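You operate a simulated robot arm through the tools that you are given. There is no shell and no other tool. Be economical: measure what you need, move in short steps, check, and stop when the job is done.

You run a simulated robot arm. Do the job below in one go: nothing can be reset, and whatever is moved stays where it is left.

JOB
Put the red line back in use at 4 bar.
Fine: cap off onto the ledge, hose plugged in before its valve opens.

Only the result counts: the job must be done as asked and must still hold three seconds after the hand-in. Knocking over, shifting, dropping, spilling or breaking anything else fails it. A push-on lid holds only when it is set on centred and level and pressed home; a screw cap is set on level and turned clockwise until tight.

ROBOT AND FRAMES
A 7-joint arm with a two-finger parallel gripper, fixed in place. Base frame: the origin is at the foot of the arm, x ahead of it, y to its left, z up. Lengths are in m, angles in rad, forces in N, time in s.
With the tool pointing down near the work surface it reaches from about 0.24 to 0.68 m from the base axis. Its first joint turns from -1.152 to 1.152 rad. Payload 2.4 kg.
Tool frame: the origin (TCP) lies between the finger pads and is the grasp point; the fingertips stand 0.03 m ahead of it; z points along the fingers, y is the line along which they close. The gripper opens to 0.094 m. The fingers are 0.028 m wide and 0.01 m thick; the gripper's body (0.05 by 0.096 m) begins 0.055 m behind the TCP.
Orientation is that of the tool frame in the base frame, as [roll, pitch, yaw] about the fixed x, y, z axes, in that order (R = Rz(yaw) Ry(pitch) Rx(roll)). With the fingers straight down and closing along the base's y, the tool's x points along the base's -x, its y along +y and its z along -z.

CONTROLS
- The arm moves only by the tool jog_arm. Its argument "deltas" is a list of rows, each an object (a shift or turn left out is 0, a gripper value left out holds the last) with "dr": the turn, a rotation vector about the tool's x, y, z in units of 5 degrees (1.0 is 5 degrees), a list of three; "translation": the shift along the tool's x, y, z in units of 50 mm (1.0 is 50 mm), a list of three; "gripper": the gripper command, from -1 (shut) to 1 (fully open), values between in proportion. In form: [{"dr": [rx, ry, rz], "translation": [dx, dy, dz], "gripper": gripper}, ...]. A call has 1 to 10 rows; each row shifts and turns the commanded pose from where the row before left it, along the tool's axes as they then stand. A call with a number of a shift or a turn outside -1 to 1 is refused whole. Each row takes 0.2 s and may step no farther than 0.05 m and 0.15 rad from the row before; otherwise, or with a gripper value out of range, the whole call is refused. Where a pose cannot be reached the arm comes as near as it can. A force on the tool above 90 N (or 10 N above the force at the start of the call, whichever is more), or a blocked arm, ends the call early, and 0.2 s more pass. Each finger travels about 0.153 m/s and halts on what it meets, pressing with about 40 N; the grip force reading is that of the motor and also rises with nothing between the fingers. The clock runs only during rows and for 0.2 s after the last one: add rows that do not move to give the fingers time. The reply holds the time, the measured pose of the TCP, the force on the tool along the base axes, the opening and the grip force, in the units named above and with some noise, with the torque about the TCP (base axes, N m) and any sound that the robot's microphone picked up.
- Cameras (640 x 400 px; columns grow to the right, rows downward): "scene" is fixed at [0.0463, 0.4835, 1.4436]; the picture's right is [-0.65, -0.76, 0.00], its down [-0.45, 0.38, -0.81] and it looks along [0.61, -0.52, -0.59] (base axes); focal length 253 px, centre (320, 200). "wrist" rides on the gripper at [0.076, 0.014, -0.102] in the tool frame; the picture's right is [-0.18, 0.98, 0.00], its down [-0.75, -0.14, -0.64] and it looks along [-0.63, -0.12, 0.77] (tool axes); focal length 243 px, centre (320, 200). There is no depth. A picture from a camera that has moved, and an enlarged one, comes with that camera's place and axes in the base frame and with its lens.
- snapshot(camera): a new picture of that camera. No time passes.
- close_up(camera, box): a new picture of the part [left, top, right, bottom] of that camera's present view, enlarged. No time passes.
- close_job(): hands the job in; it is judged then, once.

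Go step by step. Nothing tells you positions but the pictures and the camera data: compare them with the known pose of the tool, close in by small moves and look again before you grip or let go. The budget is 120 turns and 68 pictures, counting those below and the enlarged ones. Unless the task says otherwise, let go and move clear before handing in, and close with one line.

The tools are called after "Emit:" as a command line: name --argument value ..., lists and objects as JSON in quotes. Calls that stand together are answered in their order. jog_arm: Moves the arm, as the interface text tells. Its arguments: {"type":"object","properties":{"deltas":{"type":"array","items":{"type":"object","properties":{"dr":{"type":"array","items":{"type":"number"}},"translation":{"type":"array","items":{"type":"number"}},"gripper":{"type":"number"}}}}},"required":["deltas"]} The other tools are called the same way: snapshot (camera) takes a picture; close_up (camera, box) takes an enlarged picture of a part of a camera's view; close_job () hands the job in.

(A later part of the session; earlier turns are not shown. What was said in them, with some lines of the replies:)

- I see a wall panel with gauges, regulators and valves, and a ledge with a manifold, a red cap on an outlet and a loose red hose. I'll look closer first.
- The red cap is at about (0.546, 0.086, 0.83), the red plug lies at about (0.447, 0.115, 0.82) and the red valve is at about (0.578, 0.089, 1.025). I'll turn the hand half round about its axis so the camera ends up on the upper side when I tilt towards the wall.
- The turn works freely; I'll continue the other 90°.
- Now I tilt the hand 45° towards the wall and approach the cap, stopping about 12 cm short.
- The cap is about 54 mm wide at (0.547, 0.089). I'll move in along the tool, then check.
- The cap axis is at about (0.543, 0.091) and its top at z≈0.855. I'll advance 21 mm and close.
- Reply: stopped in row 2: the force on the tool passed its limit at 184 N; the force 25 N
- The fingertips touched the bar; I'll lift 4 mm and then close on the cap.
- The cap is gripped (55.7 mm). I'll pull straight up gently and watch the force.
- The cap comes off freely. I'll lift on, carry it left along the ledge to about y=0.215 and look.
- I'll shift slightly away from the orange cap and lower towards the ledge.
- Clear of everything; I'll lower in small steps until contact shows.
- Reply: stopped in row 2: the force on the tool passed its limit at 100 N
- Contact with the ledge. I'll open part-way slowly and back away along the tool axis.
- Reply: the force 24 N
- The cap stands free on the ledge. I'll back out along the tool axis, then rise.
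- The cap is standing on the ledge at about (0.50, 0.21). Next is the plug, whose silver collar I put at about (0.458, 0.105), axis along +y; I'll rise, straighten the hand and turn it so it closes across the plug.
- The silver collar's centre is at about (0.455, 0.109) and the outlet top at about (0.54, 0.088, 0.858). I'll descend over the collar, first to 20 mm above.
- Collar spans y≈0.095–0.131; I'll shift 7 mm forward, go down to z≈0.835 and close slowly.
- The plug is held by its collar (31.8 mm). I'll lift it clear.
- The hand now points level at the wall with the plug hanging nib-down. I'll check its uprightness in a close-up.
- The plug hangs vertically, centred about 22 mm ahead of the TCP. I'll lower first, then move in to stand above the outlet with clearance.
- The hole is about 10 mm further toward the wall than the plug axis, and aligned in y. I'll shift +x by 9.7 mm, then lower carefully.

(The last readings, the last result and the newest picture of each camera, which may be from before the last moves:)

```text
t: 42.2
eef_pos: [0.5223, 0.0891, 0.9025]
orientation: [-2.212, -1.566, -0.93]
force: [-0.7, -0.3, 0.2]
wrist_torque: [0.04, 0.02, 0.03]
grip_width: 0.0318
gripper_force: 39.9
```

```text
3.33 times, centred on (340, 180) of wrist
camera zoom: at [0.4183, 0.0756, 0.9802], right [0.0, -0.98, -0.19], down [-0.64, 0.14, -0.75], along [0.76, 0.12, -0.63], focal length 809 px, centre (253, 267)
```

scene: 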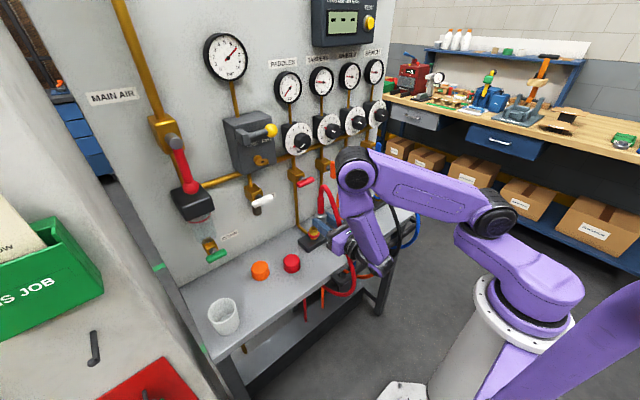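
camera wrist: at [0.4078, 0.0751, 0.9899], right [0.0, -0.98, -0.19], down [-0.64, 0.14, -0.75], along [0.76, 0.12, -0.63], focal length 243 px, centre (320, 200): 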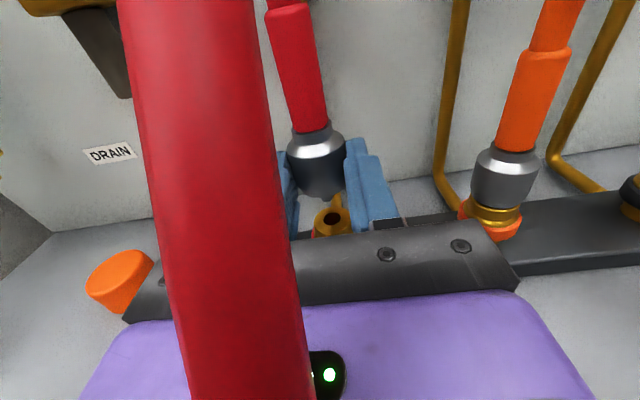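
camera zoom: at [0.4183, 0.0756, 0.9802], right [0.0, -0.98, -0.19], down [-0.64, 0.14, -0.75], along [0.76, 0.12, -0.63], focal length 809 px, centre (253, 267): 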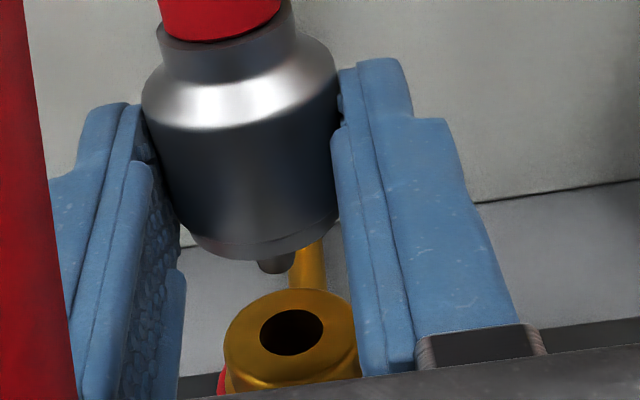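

The plug sits about 2 mm too far towards the wall by the scene view; I'll correct it and lower slowly into the hole.

Emit:
jog_arm --deltas '[{"translation": [0, 0, -0.036]}, {"translation": [-0.1, 0, 0]}, {"translation": [-0.1, 0, 0]}, {"translation": [-0.06, 0, 0]}]'

Emit:
close_up --camera "scene" --box '[280, 190, 360, 240]'

Emit:
close_up --camera "wrist" --box '[260, 120, 420, 240]'

```text
t: 43.2
eef_pos: [0.521, 0.0904, 0.8893]
orientation: [-2.168, -1.567, -0.972]
force: [-0.2, -0.5, -1.3]
wrist_torque: [0.02, 0.03, -0.03]
grip_width: 0.0317
gripper_force: 39.9
```

```text
8.00 times, centred on (320, 215) of scene
camera zoom: at [0.0463, 0.4835, 1.4436], right [-0.65, -0.76, 0.0], down [-0.45, 0.38, -0.81], along [0.61, -0.52, -0.59], focal length 2024 px, centre (320, 80)
```

zoom: 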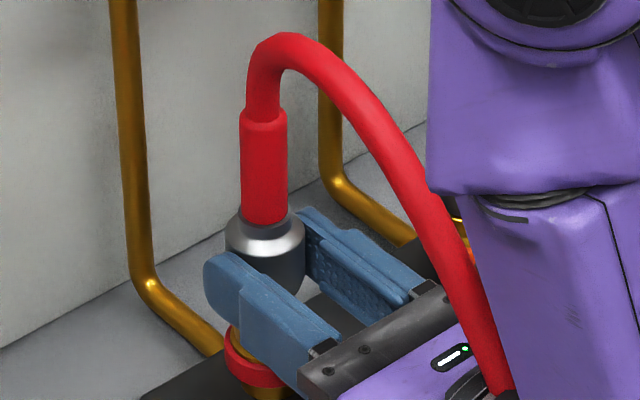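

```text
3.33 times, centred on (340, 180) of wrist
camera zoom: at [0.4167, 0.0763, 0.967], right [0.0, -0.98, -0.19], down [-0.64, 0.15, -0.75], along [0.76, 0.12, -0.63], focal length 809 px, centre (253, 267)
```

zoom: 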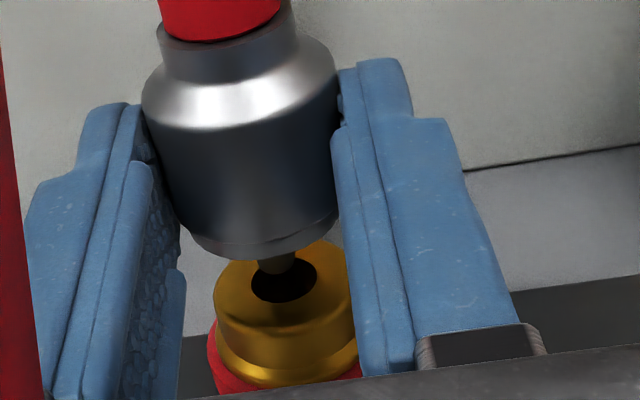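

Nib is over the hole's mouth, nearly aligned. I'll nudge 0.6 mm in y and lower in 2 mm steps, watching the force.

Emit:
jog_arm --deltas '[{"translation": [-0.04, 0.014, -0.01]}, {"translation": [-0.04, 0, 0]}, {"translation": [-0.04, 0, 0]}]'

Emit:
close_up --camera "wrist" --box '[260, 120, 420, 240]'

```text
t: 44.0
eef_pos: [0.5199, 0.0886, 0.8832]
orientation: [-2.21, -1.565, -0.931]
force: [0.3, -0.6, -1.0]
wrist_torque: [0.0, 0.03, 0.02]
grip_width: 0.0316
gripper_force: 39.9
```

```text
3.33 times, centred on (340, 180) of wrist
camera zoom: at [0.4158, 0.075, 0.961], right [0.0, -0.98, -0.19], down [-0.64, 0.14, -0.75], along [0.76, 0.12, -0.63], focal length 809 px, centre (253, 267)
```

zoom: 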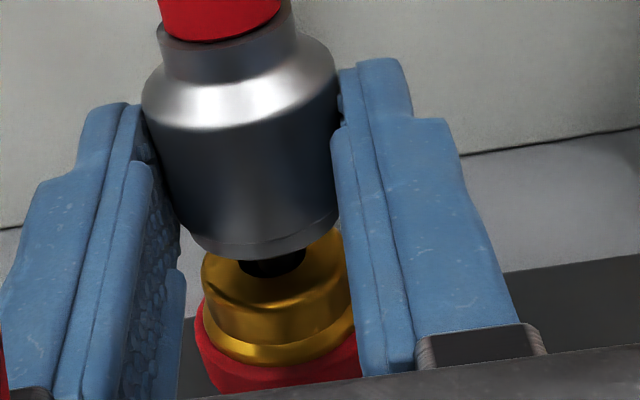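

Emit:
jog_arm --deltas '[{"translation": [-0.04, 0, 0]}, {"translation": [-0.04, 0, 0]}, {"translation": [-0.04, 0, 0]}]'

Emit:
close_up --camera "wrist" --box '[260, 120, 420, 240]'

Emit:
close_up --camera "scene" --box '[280, 190, 360, 240]'

```text
t: 44.8
eef_pos: [0.5197, 0.0886, 0.8773]
orientation: [-2.196, -1.565, -0.944]
force: [0.2, 0.6, -1.0]
wrist_torque: [-0.07, 0.01, -0.01]
grip_width: 0.0314
gripper_force: 40.0
```

```text
3.33 times, centred on (340, 180) of wrist
camera zoom: at [0.4161, 0.0749, 0.955], right [0.0, -0.98, -0.19], down [-0.64, 0.14, -0.75], along [0.76, 0.12, -0.63], focal length 809 px, centre (253, 267)
```

zoom: 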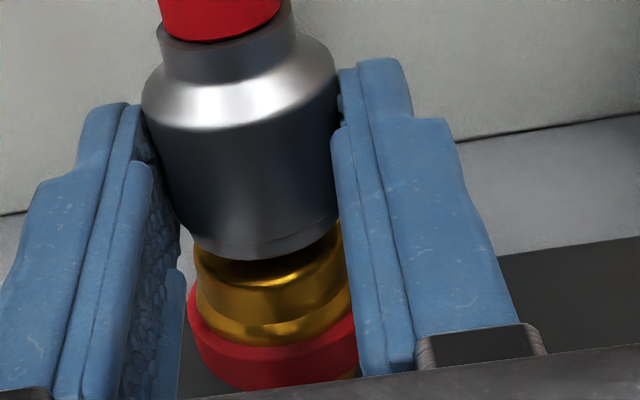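

```text
8.00 times, centred on (320, 215) of scene
camera zoom: at [0.0463, 0.4835, 1.4436], right [-0.65, -0.76, 0.0], down [-0.45, 0.38, -0.81], along [0.61, -0.52, -0.59], focal length 2024 px, centre (320, 80)
```

zoom: 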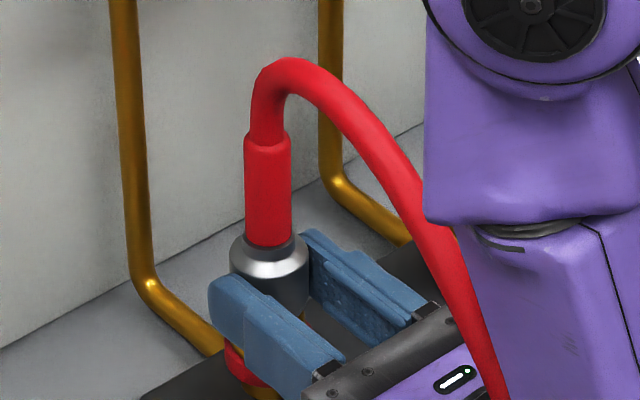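

No contact yet and still centred; continue down.

Emit:
jog_arm --deltas '[{"translation": [-0.04, 0, 0]}, {"translation": [-0.04, 0, 0]}, {"translation": [-0.04, 0, 0]}]'

Emit:
close_up --camera "wrist" --box '[260, 120, 420, 240]'

```text
t: 45.6
eef_pos: [0.5182, 0.0897, 0.8742]
orientation: [-0.502, -1.564, -2.638]
force: [-14.9, -2.9, 25.4]
wrist_torque: [-0.29, 0.0, 0.06]
grip_width: 0.0319
gripper_force: 39.6
heard: snap
```

```text
3.33 times, centred on (340, 180) of wrist
camera zoom: at [0.4152, 0.0757, 0.9507], right [0.0, -0.98, -0.19], down [-0.64, 0.14, -0.76], along [0.77, 0.12, -0.63], focal length 809 px, centre (253, 267)
```

zoom: 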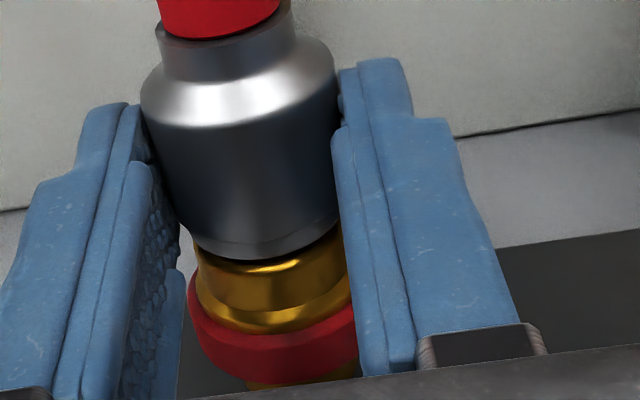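

A snap was heard: the plug is home. I'll open the fingers partly and look before backing out, since the hose drapes near the hand.

Emit:
jog_arm --deltas '[{"gripper": 0.0}, {"gripper": 0.4}, {"gripper": 0.4}]'

Emit:
snapshot --camera "wrist"

Emit:
close_up --camera "scene" --box '[270, 170, 430, 300]'

```text
t: 46.4
eef_pos: [0.5197, 0.0904, 0.8706]
orientation: [-2.293, -1.566, -0.849]
force: [0.3, -0.7, -0.8]
wrist_torque: [0.01, 0.0, -0.01]
grip_width: 0.066
gripper_force: 0.0
```

```text
21 pictures are left
camera wrist: at [0.4163, 0.0751, 0.9488], right [0.0, -0.98, -0.19], down [-0.64, 0.14, -0.75], along [0.76, 0.12, -0.63], focal length 243 px, centre (320, 200)
```

wrist: 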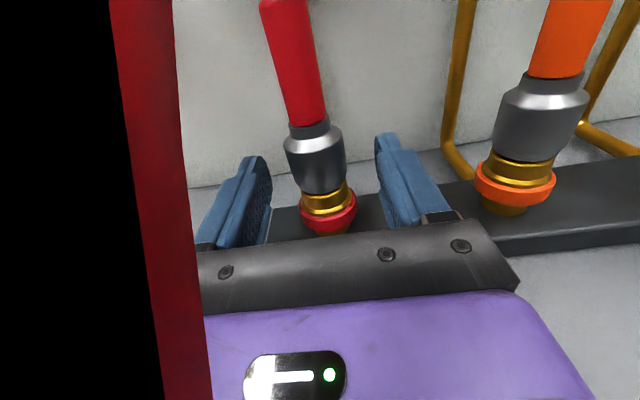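

```text
3.08 times, centred on (350, 235) of scene
camera zoom: at [0.0463, 0.4835, 1.4436], right [-0.65, -0.76, 0.0], down [-0.45, 0.38, -0.81], along [0.61, -0.52, -0.59], focal length 778 px, centre (228, 92)
```

zoom: 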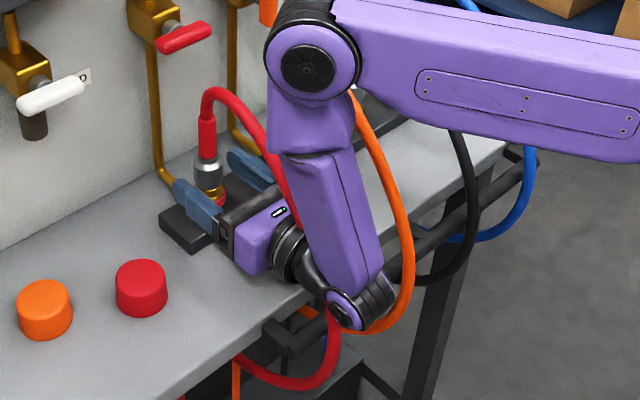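

The red plug is seated like the orange one. I'll back out level, then rise to valve height and view the valve.

Emit:
jog_arm --deltas '[{"translation": [0, 0, -0.4]}, {"translation": [0, 0, -0.8]}, {"translation": [0, 0, -0.8]}, {"translation": [0.8, 0, 0]}, {"translation": [0.8, 0, 0]}, {"translation": [0.8, 0, 0]}, {"translation": [0.68, 0, 0]}, {}]'

Emit:
snapshot --camera "wrist"

Emit:
close_up --camera "scene" --box '[270, 70, 380, 260]'

```text
t: 48.2
eef_pos: [0.4203, 0.0885, 1.0264]
orientation: [-2.437, -1.567, -0.706]
force: [0.5, 0.4, -0.2]
wrist_torque: [-0.01, -0.01, 0.01]
grip_width: 0.0659
gripper_force: 0.1
```

```text
19 pictures are left
camera wrist: at [0.3171, 0.0736, 1.1047], right [0.0, -0.98, -0.19], down [-0.65, 0.14, -0.75], along [0.76, 0.12, -0.63], focal length 243 px, centre (320, 200)
```

wrist: 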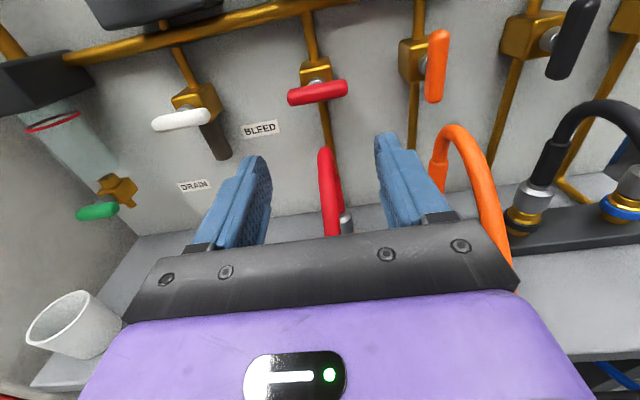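

```text
2.11 times, centred on (325, 165) of scene
camera zoom: at [0.0463, 0.4835, 1.4436], right [-0.65, -0.76, 0.0], down [-0.45, 0.38, -0.81], along [0.61, -0.52, -0.59], focal length 533 px, centre (310, 274)
```

zoom: 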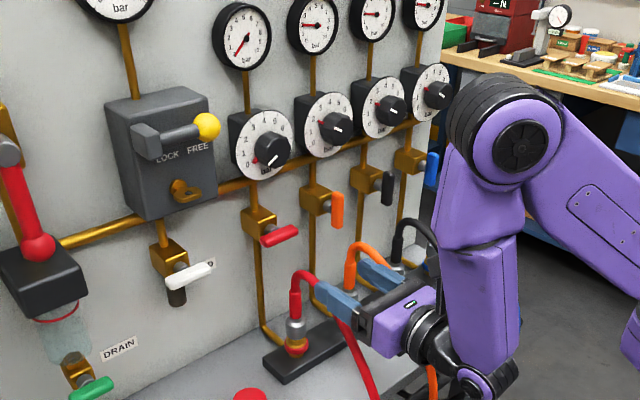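

The valve handle is a level bar about 60 mm long centred near (0.578, 0.090, 1.029). I'll roll the hand 90° so it closes vertically on it.

Emit:
jog_arm --deltas '[{"dr": [0, 0, 1]}, {"dr": [0, 0, 1]}, {"dr": [0, 0, 1]}, {"dr": [0, 0, 1]}, {"dr": [0, 0, 1]}, {"dr": [0, 0, 1]}, {"dr": [0, 0, 1]}, {"dr": [0, 0, 1]}, {"dr": [0, 0, 1]}]'

Emit:
jog_arm --deltas '[{"dr": [0, 0, 1]}, {"dr": [0, 0, 1]}, {"dr": [0, 0, 1]}, {"dr": [0, 0, 1]}, {"dr": [0, 0, 1]}, {"dr": [0, 0, 1]}, {"dr": [0, 0, 1]}, {"dr": [0, 0, 1]}, {"dr": [0, 0, 1]}]'

Emit:
snapshot --camera "wrist"

```text
t: 50.2
eef_pos: [0.4192, 0.089, 1.026]
orientation: [-1.577, -0.777, -1.567]
force: [0.0, -1.3, -0.1]
wrist_torque: [0.01, 0.01, 0.02]
grip_width: 0.0657
gripper_force: 0.1
```

```text
t: 52.2
eef_pos: [0.4207, 0.0891, 1.0263]
orientation: [-1.574, 0.006, -1.57]
force: [-0.7, 0.2, -0.5]
wrist_torque: [-0.03, 0.02, 0.01]
grip_width: 0.066
gripper_force: 0.0
```

```text
17 pictures are left
camera wrist: at [0.3166, 0.0129, 1.0128], right [0.0, 0.19, -0.98], down [-0.64, 0.75, 0.15], along [0.77, 0.63, 0.12], focal length 243 px, centre (320, 200)
```

wrist: 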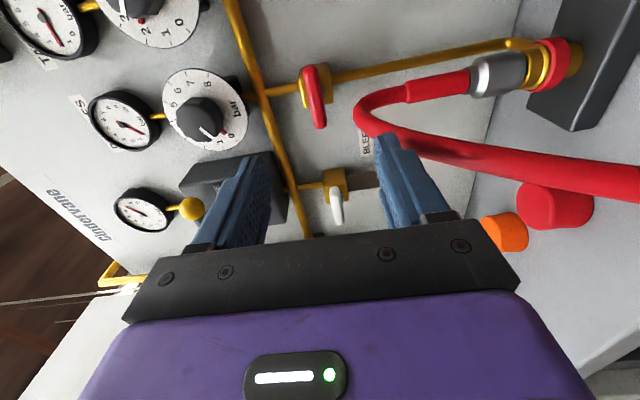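

Handle confirmed at about (0.578, 0.0895, 1.031) and the PADDLES knob at about (0.573, 0.0895, 1.152). I'll advance onto the handle and grip it.

Emit:
jog_arm --deltas '[{"translation": [0, -0.09, 0.5]}, {"translation": [0, 0, 0.8]}, {"translation": [0, 0, 0.8]}, {"translation": [0, 0, 0.7]}, {}]'

Emit:
snapshot --camera "wrist"

```text
t: 53.4
eef_pos: [0.5605, 0.0889, 1.0317]
orientation: [-1.573, 0.003, -1.571]
force: [-0.3, -0.2, -0.4]
wrist_torque: [0.05, -0.02, -0.01]
grip_width: 0.0658
gripper_force: 0.1
```

```text
16 pictures are left
camera wrist: at [0.4574, 0.0137, 1.0186], right [0.0, 0.19, -0.98], down [-0.64, 0.75, 0.15], along [0.77, 0.63, 0.12], focal length 243 px, centre (320, 200)
```

wrist: 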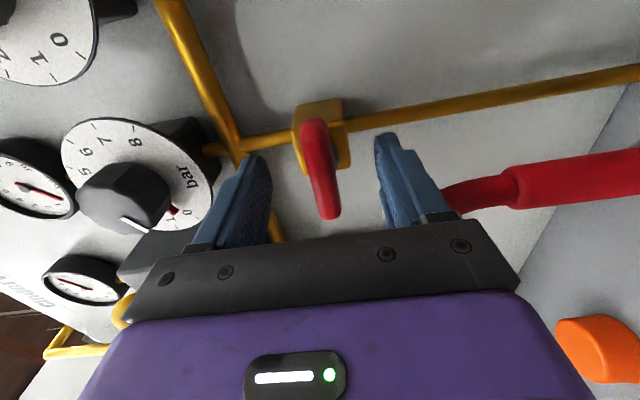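

Emit:
jog_arm --deltas '[{"gripper": 0.1}, {"gripper": -0.2}, {"gripper": -0.5}, {"gripper": -0.8}, {"gripper": -1}, {}]'

Emit:
jog_arm --deltas '[{"dr": [0, 0, -0.5]}, {"dr": [0, 0, -0.5]}, {"dr": [0, 0, -0.5]}]'

```text
t: 54.8
eef_pos: [0.5592, 0.0898, 1.03]
orientation: [-1.58, 0.004, -1.572]
force: [3.1, 1.0, -14.4]
wrist_torque: [0.0, 0.22, 0.13]
grip_width: 0.0195
gripper_force: 45.0
```

```text
t: 55.6
eef_pos: [0.5612, 0.0899, 1.029]
orientation: [-1.578, -0.128, -1.568]
force: [-0.9, 6.1, -12.4]
wrist_torque: [-0.03, 0.06, -1.12]
grip_width: 0.0198
gripper_force: 45.4
```

The handle turns freely counter-clockwise. I'll continue in modest steps.

Emit:
jog_arm --deltas '[{"dr": [0, 0, -0.7], "translation": [0, 0.025, 0]}, {"dr": [0, 0, -0.8]}, {"dr": [0, 0, -0.8]}, {"dr": [0, 0, -0.8]}]'

Emit:
snapshot --camera "wrist"

```text
t: 56.6
eef_pos: [0.5604, 0.0903, 1.0295]
orientation: [-1.572, -0.398, -1.57]
force: [3.3, 4.3, 4.2]
wrist_torque: [0.01, 0.46, 0.96]
grip_width: 0.0197
gripper_force: 45.3
```

```text
15 pictures are left
camera wrist: at [0.457, 0.0139, 1.0477], right [0.0, -0.21, -0.98], down [-0.64, 0.75, -0.16], along [0.77, 0.63, -0.14], focal length 243 px, centre (320, 200)
```

wrist: 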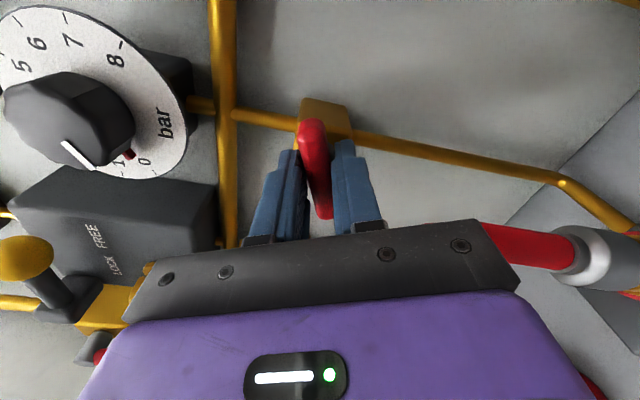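

It turns with the hand (23° so far, no stop). Continuing.

Emit:
jog_arm --deltas '[{"dr": [0, 0, -0.9]}, {"dr": [0, 0, -0.9]}, {"dr": [0, 0, -0.9]}, {"dr": [0, 0, -0.9]}, {"dr": [0, 0, -0.9]}, {"dr": [0, 0, -0.9]}]'

Emit:
jog_arm --deltas '[{"dr": [0, 0, -0.9]}, {"dr": [0, 0, -0.9]}, {"dr": [0, 0, -0.9]}, {"dr": [0, 0, -0.9]}, {"dr": [0, 0, -0.9]}, {"dr": [0, 0, -0.9]}, {"dr": [0, 0, -0.9]}, {"dr": [0, 0, -0.9]}, {"dr": [0, 0, -0.8]}, {}]'

Emit:
snapshot --camera "wrist"

```text
t: 58.0
eef_pos: [0.5602, 0.0889, 1.0306]
orientation: [-1.567, -0.869, -1.573]
force: [1.9, 9.5, 17.8]
wrist_torque: [0.04, -0.36, 0.03]
grip_width: 0.0196
gripper_force: 44.7
```

```text
t: 60.2
eef_pos: [0.5603, 0.0898, 1.0302]
orientation: [-0.821, -1.564, -2.32]
force: [1.9, 12.1, 20.5]
wrist_torque: [-0.01, -0.56, 0.16]
grip_width: 0.0196
gripper_force: 44.8
```

```text
14 pictures are left
camera wrist: at [0.4565, 0.0757, 1.107], right [0.0, -0.98, -0.19], down [-0.64, 0.14, -0.76], along [0.77, 0.12, -0.63], focal length 243 px, centre (320, 200)
```

wrist: 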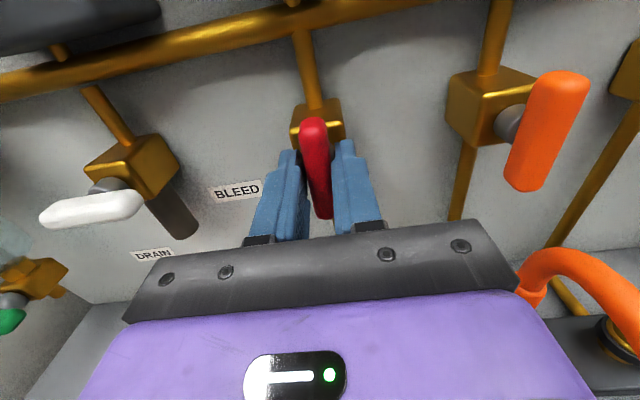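

The red handle now stands vertical like the others: valve open. I'll let go, back off, rise to the regulator knob and roll back 45° to leave room for the clockwise turn to 4.

Emit:
jog_arm --deltas '[{"gripper": 0}, {"gripper": 0.4}, {"translation": [0, 0, -0.4]}, {"translation": [0, 0, -0.8]}, {"translation": [0, 0, -0.8]}, {"translation": [0.8, 0, 0], "gripper": 1}, {"translation": [0.8, 0, 0]}, {"translation": [0.82, 0, 0]}, {}]'

Emit:
jog_arm --deltas '[{"dr": [0, 0, -1]}, {"dr": [0, 0, -1]}, {"dr": [0, 0, -1]}, {"dr": [0, 0, -1]}, {"dr": [0, 0, -1]}, {"dr": [0, 0, -1]}, {"dr": [0, 0, -1]}, {"dr": [0, 0, -1]}, {"dr": [0, 0, -1]}]'

Emit:
snapshot --camera "wrist"

Emit:
close_up --camera "scene" --box '[262, 60, 342, 220]'

```text
t: 62.2
eef_pos: [0.4606, 0.087, 1.1498]
orientation: [-2.41, -1.565, -0.733]
force: [0.6, -0.3, 0.3]
wrist_torque: [-0.01, 0.01, 0.0]
grip_width: 0.0941
gripper_force: 0.0
```

```text
t: 64.2
eef_pos: [0.4606, 0.0882, 1.15]
orientation: [1.576, -0.788, 1.566]
force: [-0.2, 0.6, -0.3]
wrist_torque: [0.02, 0.02, 0.0]
grip_width: 0.0939
gripper_force: 0.1
```

```text
13 pictures are left
camera wrist: at [0.3575, 0.1312, 1.2149], right [0.0, -0.83, 0.56], down [-0.64, -0.43, -0.63], along [0.76, -0.36, -0.53], focal length 243 px, centre (320, 200)
```

wrist: 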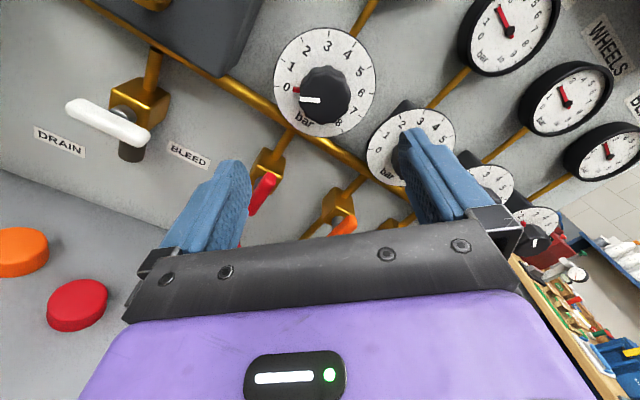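

```text
2.50 times, centred on (302, 140) of scene
camera zoom: at [0.0463, 0.4835, 1.4436], right [-0.65, -0.76, 0.0], down [-0.45, 0.38, -0.81], along [0.61, -0.52, -0.59], focal length 632 px, centre (365, 350)
```

zoom: 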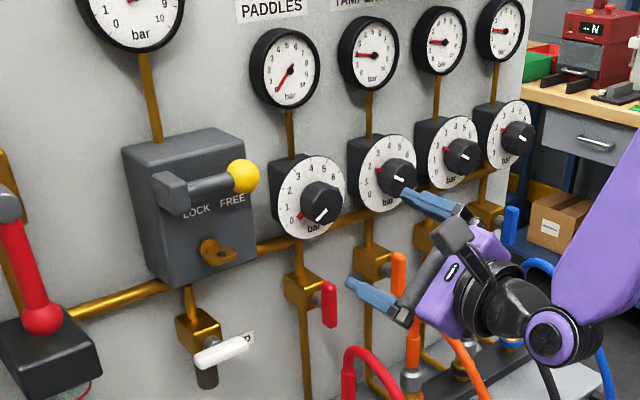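

The dial runs 0–8 over 270°, and the knob points at 0; the knob axis looks to be about (y 0.092, z 1.162). I'll align and close in to just short of the knob.

Emit:
jog_arm --deltas '[{"translation": [0.22, 0.11, 0.4]}, {"translation": [0, 0, 0.4]}, {}]'

Emit:
snapshot --camera "wrist"

```text
t: 65.0
eef_pos: [0.5015, 0.0914, 1.1611]
orientation: [1.575, -0.79, 1.568]
force: [0.6, 0.2, -0.8]
wrist_torque: [-0.03, 0.01, 0.01]
grip_width: 0.0938
gripper_force: 0.1
```

```text
11 pictures are left
camera wrist: at [0.3974, 0.1349, 1.2272], right [0.0, -0.83, 0.56], down [-0.64, -0.43, -0.63], along [0.76, -0.36, -0.53], focal length 243 px, centre (320, 200)
```

wrist: 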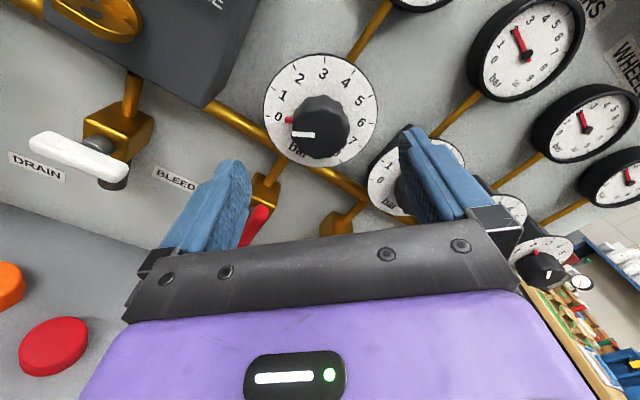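

The tool axis now projects right onto the knob. I'll advance 47 mm and close.

Emit:
jog_arm --deltas '[{"translation": [0, 0, 0.5]}, {"translation": [0, 0, 0.45]}, {"gripper": 0.7}, {"gripper": 0.4}, {"gripper": 0.2}, {"gripper": 0}, {"gripper": -0.3}, {"gripper": -0.3}]'

Emit:
snapshot --camera "wrist"

```text
t: 66.8
eef_pos: [0.5475, 0.0923, 1.163]
orientation: [1.576, -0.792, 1.568]
force: [1.8, 2.0, -2.6]
wrist_torque: [0.03, -0.2, -0.05]
grip_width: 0.0437
gripper_force: 44.9
```

```text
10 pictures are left
camera wrist: at [0.4445, 0.1357, 1.2277], right [0.0, -0.83, 0.56], down [-0.64, -0.43, -0.63], along [0.76, -0.36, -0.53], focal length 243 px, centre (320, 200)
```

wrist: 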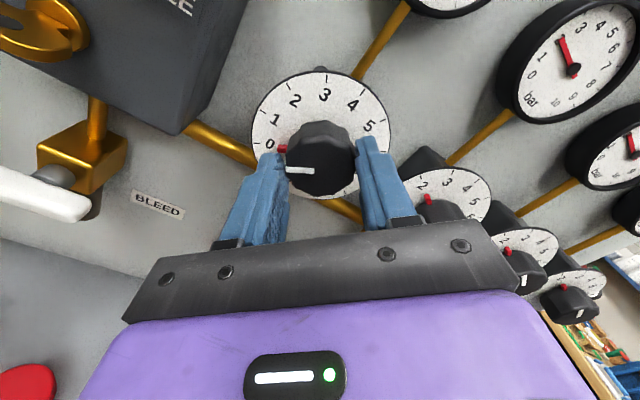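

Knob gripped (43.7 mm), barely any side force. I'll turn clockwise a little and check torque.

Emit:
jog_arm --deltas '[{"dr": [0, 0, 1], "gripper": -1}, {"dr": [0, 0, 1]}, {"dr": [0, 0, 1]}, {"dr": [0, 0, 1]}]'

Emit:
close_up --camera "scene" --box '[264, 65, 344, 160]'

```text
t: 67.8
eef_pos: [0.5476, 0.0911, 1.1621]
orientation: [1.57, -1.141, 1.569]
force: [-4.6, -6.4, 7.2]
wrist_torque: [-0.02, -0.41, 0.46]
grip_width: 0.0437
gripper_force: 44.7
```

```text
4.21 times, centred on (304, 112) of scene
camera zoom: at [0.046, 0.4833, 1.4437], right [-0.65, -0.76, 0.0], down [-0.45, 0.38, -0.81], along [0.61, -0.52, -0.59], focal length 1065 px, centre (387, 568)
```

zoom: 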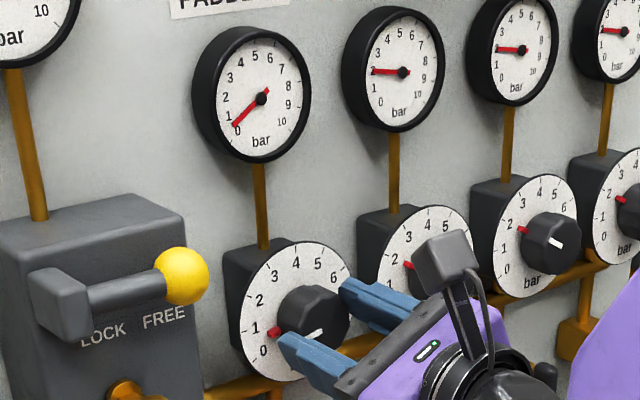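

The gauge follows. I'll continue the turn most of the way towards 4 bar.

Emit:
jog_arm --deltas '[{"dr": [0, 0, 1]}, {"dr": [0, 0, 1]}, {"dr": [0, 0, 1]}, {"dr": [0, 0, 1]}, {"dr": [0, 0, 1]}, {"dr": [0, 0, 1]}, {"dr": [0, 0, 1]}, {"dr": [0, 0, 1]}, {"dr": [0, 0, 1]}, {"dr": [0, 0, 1]}]'

Emit:
jog_arm --deltas '[{"dr": [0, 0, 1]}, {"dr": [0, 0, 1]}, {"dr": [0, 0, 1]}, {"dr": [0, 0, 1]}, {"dr": [0, 0, 1]}, {"dr": [0, 0, 1]}, {"dr": [0, 0, 1]}, {"dr": [0, 0, 1]}, {"dr": [0, 0, 1]}]'

Emit:
close_up --camera "scene" --box '[264, 65, 344, 160]'

```text
t: 70.0
eef_pos: [0.5466, 0.0891, 1.1621]
orientation: [-1.569, -1.127, -1.579]
force: [-8.6, -21.8, 14.3]
wrist_torque: [-0.01, -0.08, -0.26]
grip_width: 0.0436
gripper_force: 45.0
```

```text
t: 72.0
eef_pos: [0.5491, 0.0892, 1.1598]
orientation: [-1.579, -0.343, -1.572]
force: [-10.9, -22.7, 0.4]
wrist_torque: [-0.02, 0.05, 0.29]
grip_width: 0.0432
gripper_force: 45.5
```

```text
4.21 times, centred on (304, 112) of scene
camera zoom: at [0.0459, 0.4828, 1.4439], right [-0.65, -0.76, 0.0], down [-0.45, 0.38, -0.81], along [0.61, -0.52, -0.59], focal length 1065 px, centre (387, 568)
```

zoom: 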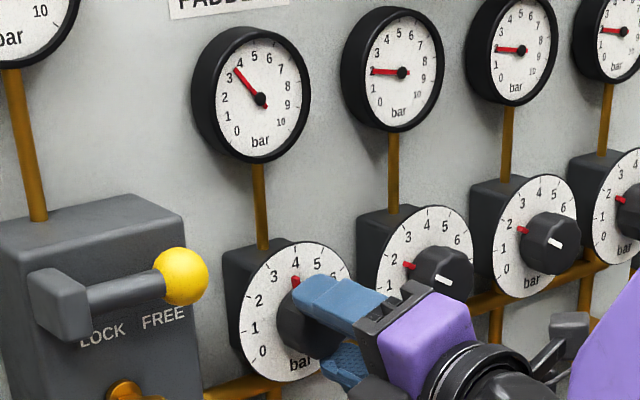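

The gauge reads about 3.4 bar after 115°, which matches 33.75° per bar. Another 20° should give 4.

Emit:
jog_arm --deltas '[{"dr": [0, 0, 1]}, {"dr": [0, 0, 1]}, {"dr": [0, 0, 1]}, {"dr": [0, 0, 1]}, {}, {}]'

Emit:
close_up --camera "scene" --box '[268, 65, 308, 110]'

```text
t: 73.4
eef_pos: [0.5484, 0.0898, 1.1602]
orientation: [-1.577, 0.007, -1.576]
force: [-8.5, -20.9, -5.7]
wrist_torque: [0.01, 0.02, -0.03]
grip_width: 0.0437
gripper_force: 44.6
```

```text
8.89 times, centred on (288, 88) of scene
camera zoom: at [0.0461, 0.4828, 1.4439], right [-0.65, -0.76, 0.0], down [-0.45, 0.38, -0.81], along [0.61, -0.52, -0.59], focal length 2249 px, centre (604, 1200)
```

zoom: 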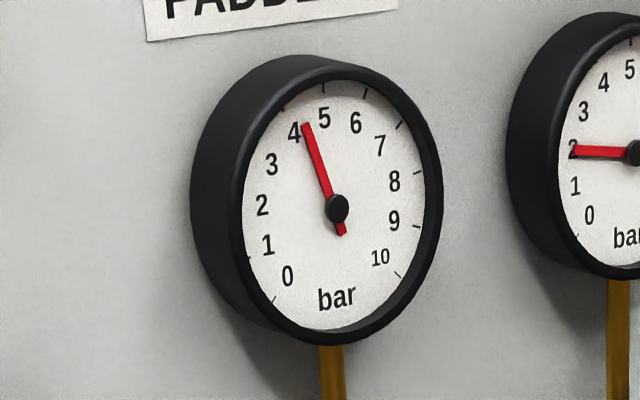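

By geometry the needle may be slightly over 4 (about 4.1–4.2). I'll take a tighter look before adjusting.

Emit:
close_up --camera "scene" --box '[276, 75, 302, 101]'

```text
15.38 times, centred on (289, 88) of scene
camera zoom: at [0.0461, 0.4828, 1.4439], right [-0.65, -0.76, 0.0], down [-0.45, 0.38, -0.81], along [0.61, -0.52, -0.59], focal length 3892 px, centre (797, 1923)
```

zoom: 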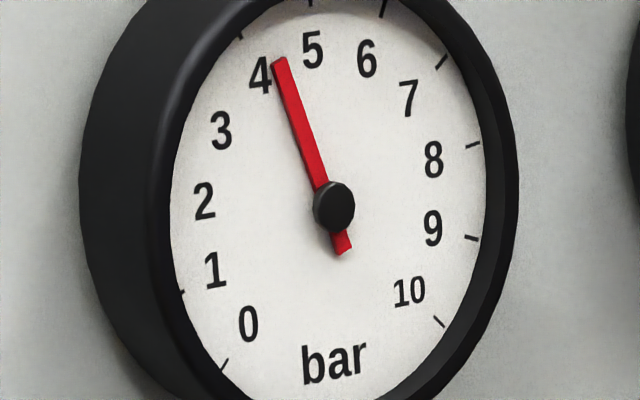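

The geometry gives about 4.2, though the same method reads the TAMPERS gauge as exactly 2.0, so it is sound. The needle may still be settling, so I'll wait a second and re-read.

Emit:
jog_arm --deltas '[{}, {}, {}, {}, {}, {}]'

Emit:
close_up --camera "scene" --box '[276, 75, 302, 101]'

```text
t: 74.8
eef_pos: [0.5477, 0.0902, 1.1604]
orientation: [-1.576, 0.006, -1.576]
force: [-7.1, -19.9, -8.1]
wrist_torque: [0.01, 0.05, -0.29]
grip_width: 0.0434
gripper_force: 45.1
```

```text
15.38 times, centred on (289, 88) of scene
camera zoom: at [0.0462, 0.4829, 1.4439], right [-0.65, -0.76, 0.0], down [-0.45, 0.38, -0.81], along [0.61, -0.52, -0.59], focal length 3892 px, centre (797, 1923)
```

zoom: 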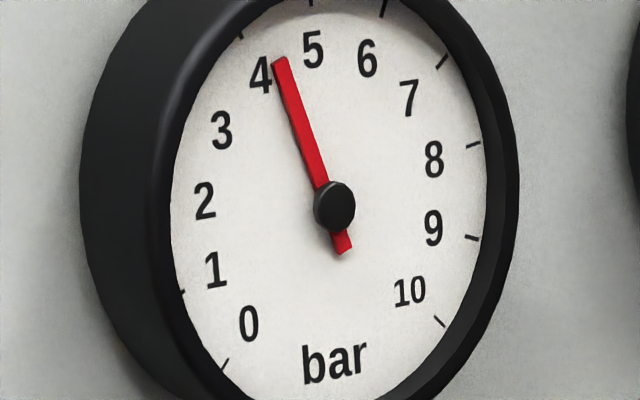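

Steady at about 4.2, so I'll turn back about 7.5° and let it settle.

Emit:
jog_arm --deltas '[{"dr": [0, 0, -0.75]}, {"dr": [0, 0, -0.75]}, {}, {}, {}, {}, {}]'

Emit:
close_up --camera "scene" --box '[276, 75, 302, 101]'

```text
t: 76.4
eef_pos: [0.5469, 0.0903, 1.1589]
orientation: [-1.579, -0.124, -1.576]
force: [-0.8, -16.6, -13.1]
wrist_torque: [0.0, 0.31, -0.82]
grip_width: 0.0433
gripper_force: 44.9
```

```text
15.38 times, centred on (289, 88) of scene
camera zoom: at [0.0465, 0.483, 1.4438], right [-0.65, -0.76, 0.0], down [-0.45, 0.38, -0.81], along [0.61, -0.52, -0.59], focal length 3892 px, centre (797, 1923)
```

zoom: 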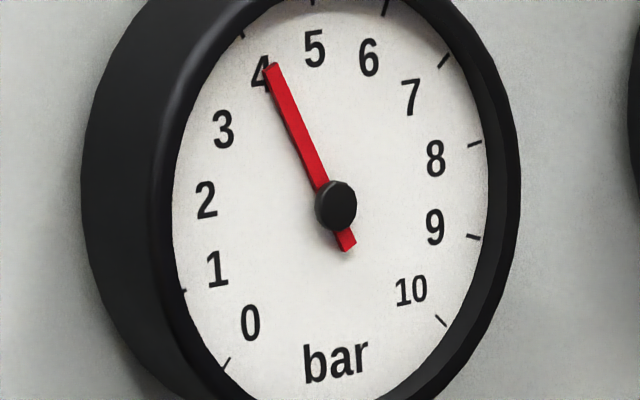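

The gauge now reads 4.0. I'll release the knob gently and back straight off.

Emit:
jog_arm --deltas '[{"gripper": 0.1}, {"gripper": 0.5}, {"gripper": 0.7}, {"translation": [0, 0, -0.5]}, {"translation": [0, 0, -0.9]}, {"translation": [0, 0, -0.9]}, {}, {}, {}]'

Emit:
close_up --camera "scene" --box '[276, 75, 302, 101]'

Emit:
snapshot --camera "scene"

```text
t: 78.4
eef_pos: [0.4328, 0.0941, 1.1598]
orientation: [-1.574, -0.126, -1.57]
force: [-0.2, -0.5, 0.0]
wrist_torque: [-0.01, -0.01, 0.0]
grip_width: 0.0801
gripper_force: 0.0
```

```text
15.38 times, centred on (289, 88) of scene
camera zoom: at [0.0463, 0.4835, 1.4436], right [-0.65, -0.76, 0.0], down [-0.45, 0.38, -0.81], along [0.61, -0.52, -0.59], focal length 3892 px, centre (797, 1923)
```

zoom: 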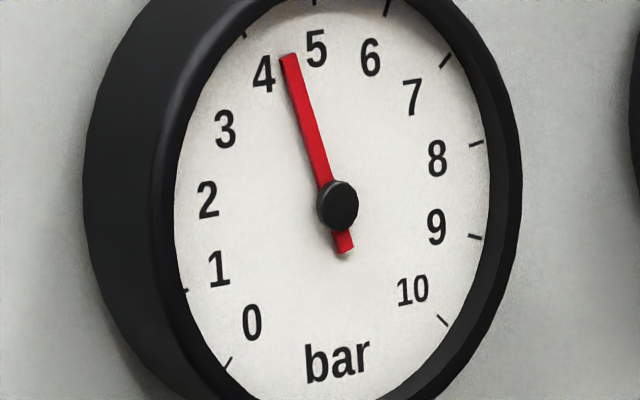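

```text
2 pictures are left
```

scene: 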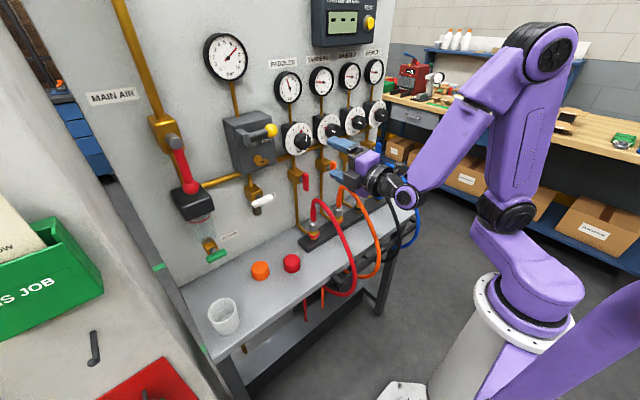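

Letting go let the hand spring sideways and dragged the knob to about 4.3 bar. The true knob axis works out to about (0.0885, 1.159); I'll realign, matching the knob's new angle, and re-grip with no side load.

Emit:
jog_arm --deltas '[{"dr": [0, 0, 1], "translation": [0.112, 0.01, 0]}, {"dr": [0, 0, 1]}, {"dr": [0, 0, 0.16]}, {}, {}]'

```text
t: 79.6
eef_pos: [0.4325, 0.0867, 1.1609]
orientation: [-1.575, 0.062, -1.569]
force: [0.5, -0.4, 0.2]
wrist_torque: [-0.02, -0.05, 0.02]
grip_width: 0.0797
gripper_force: 0.0
```

Emit:
jog_arm --deltas '[{}]'

Emit:
jog_arm --deltas '[{}]'

Emit:
jog_arm --deltas '[{}]'

```text
t: 80.0
eef_pos: [0.434, 0.0865, 1.1608]
orientation: [-1.574, 0.065, -1.57]
force: [0.2, 0.8, -0.8]
wrist_torque: [-0.02, -0.03, -0.03]
grip_width: 0.0801
gripper_force: 0.1
```

```text
t: 80.4
eef_pos: [0.4327, 0.0865, 1.1608]
orientation: [-1.573, 0.062, -1.571]
force: [0.0, 0.2, 0.2]
wrist_torque: [-0.01, 0.03, 0.0]
grip_width: 0.0799
gripper_force: 0.0
```

```text
t: 80.8
eef_pos: [0.4339, 0.0863, 1.1614]
orientation: [-1.574, 0.064, -1.57]
force: [0.5, 0.4, -0.5]
wrist_torque: [-0.02, 0.0, -0.01]
grip_width: 0.08
gripper_force: 0.1
```

I'll trim 2 mm, advance to the knob and close gently.

Emit:
jog_arm --deltas '[{"translation": [-0.04, 0.035, 0.8]}, {"translation": [0, 0, 0.8]}, {"translation": [0, 0, 0.66]}, {}, {"gripper": 0.3}, {"gripper": 0.1}, {"gripper": 0}, {"gripper": -0.1}, {"gripper": -0.2}, {}]'

```text
t: 83.0
eef_pos: [0.5475, 0.0901, 1.1606]
orientation: [-1.57, 0.062, -1.572]
force: [2.6, -0.1, 8.0]
wrist_torque: [0.01, -0.29, -0.04]
grip_width: 0.0434
gripper_force: 44.9
```

Nearly load-free grip. I'll turn back 11°, relieve the small vertical load and read the gauge.

Emit:
jog_arm --deltas '[{"translation": [0, -0.03, 0]}, {"dr": [0, 0, -0.75]}, {"dr": [0, 0, -0.75]}, {"dr": [0, 0, -0.7]}, {}, {}, {}]'

```text
t: 84.6
eef_pos: [0.5466, 0.0896, 1.16]
orientation: [-1.578, -0.131, -1.567]
force: [26.3, 9.4, -7.0]
wrist_torque: [-0.02, -0.02, 0.49]
grip_width: 0.0428
gripper_force: 44.7
```

Some load built up; I'll relieve it before letting go.

Emit:
jog_arm --deltas '[{"translation": [-0.03, 0.02, 0.06]}, {}, {}]'

```text
t: 85.4
eef_pos: [0.5484, 0.0898, 1.1608]
orientation: [-1.575, -0.131, -1.57]
force: [-32.3, 0.3, -1.5]
wrist_torque: [-0.01, -0.37, 0.08]
grip_width: 0.0437
gripper_force: 45.1
```

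Emit:
jog_arm --deltas '[{"translation": [0, 0, -0.032]}, {}, {}, {}]'

Emit:
close_up --camera "scene" --box '[276, 75, 302, 101]'

```text
t: 86.4
eef_pos: [0.5483, 0.0896, 1.1604]
orientation: [-1.576, -0.129, -1.571]
force: [-0.5, -0.7, -4.4]
wrist_torque: [0.0, 0.37, 0.92]
grip_width: 0.0431
gripper_force: 44.8
```

```text
15.38 times, centred on (289, 88) of scene
camera zoom: at [0.0464, 0.4835, 1.4436], right [-0.65, -0.76, 0.0], down [-0.45, 0.38, -0.81], along [0.61, -0.52, -0.59], focal length 3892 px, centre (797, 1923)
```

zoom: 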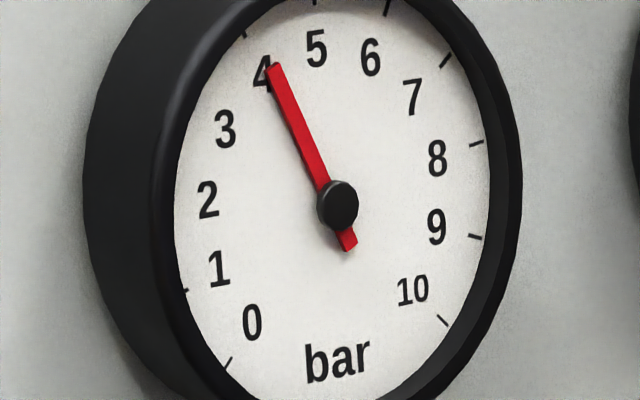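

The gauge reads about 4.05 with almost no side load. I'll trim a degree, then open quickly without moving.

Emit:
jog_arm --deltas '[{"dr": [0, 0, -0.25], "translation": [0, 0.015, 0]}, {}, {}]'

```text
t: 87.2
eef_pos: [0.5467, 0.0897, 1.1598]
orientation: [-1.576, -0.151, -1.573]
force: [1.1, 1.2, -1.4]
wrist_torque: [-0.03, 0.2, -0.52]
grip_width: 0.0436
gripper_force: 45.5
```

Emit:
jog_arm --deltas '[{"gripper": 0.7}, {}, {}, {"translation": [0, 0, -0.5]}, {"translation": [0, 0, -0.9]}, {"translation": [0, 0, -0.9]}, {}, {}, {}]'

Emit:
close_up --camera "scene" --box '[276, 75, 302, 101]'

```text
t: 89.2
eef_pos: [0.4312, 0.0897, 1.1587]
orientation: [-1.574, -0.151, -1.572]
force: [0.9, -0.1, 0.3]
wrist_torque: [0.0, 0.0, 0.0]
grip_width: 0.0799
gripper_force: 0.1
```

```text
15.38 times, centred on (289, 88) of scene
camera zoom: at [0.0463, 0.4835, 1.4436], right [-0.65, -0.76, 0.0], down [-0.45, 0.38, -0.81], along [0.61, -0.52, -0.59], focal length 3892 px, centre (797, 1923)
```

zoom: 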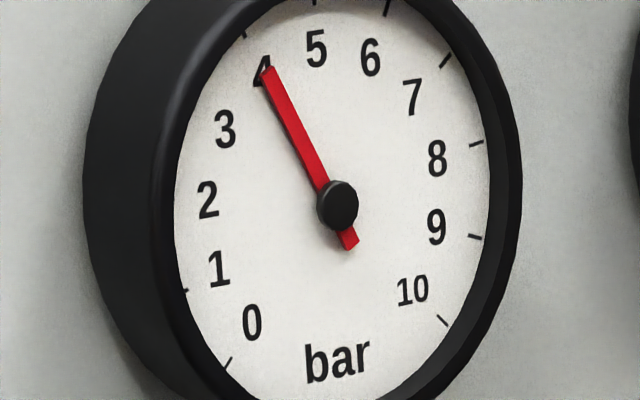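

The gauge now holds at about 4.0 bar with the hand clear. The cap is on the ledge, the hose is snapped in and the valve is open, so I'm handing in.

Emit:
close_job

```text
The job is handed in.
```

The red line is back in use at about 4 bar: the gauge read roughly 3.95 once I let go of the knob. The cap is on the ledge, and the hose was plugged in before its valve was opened.
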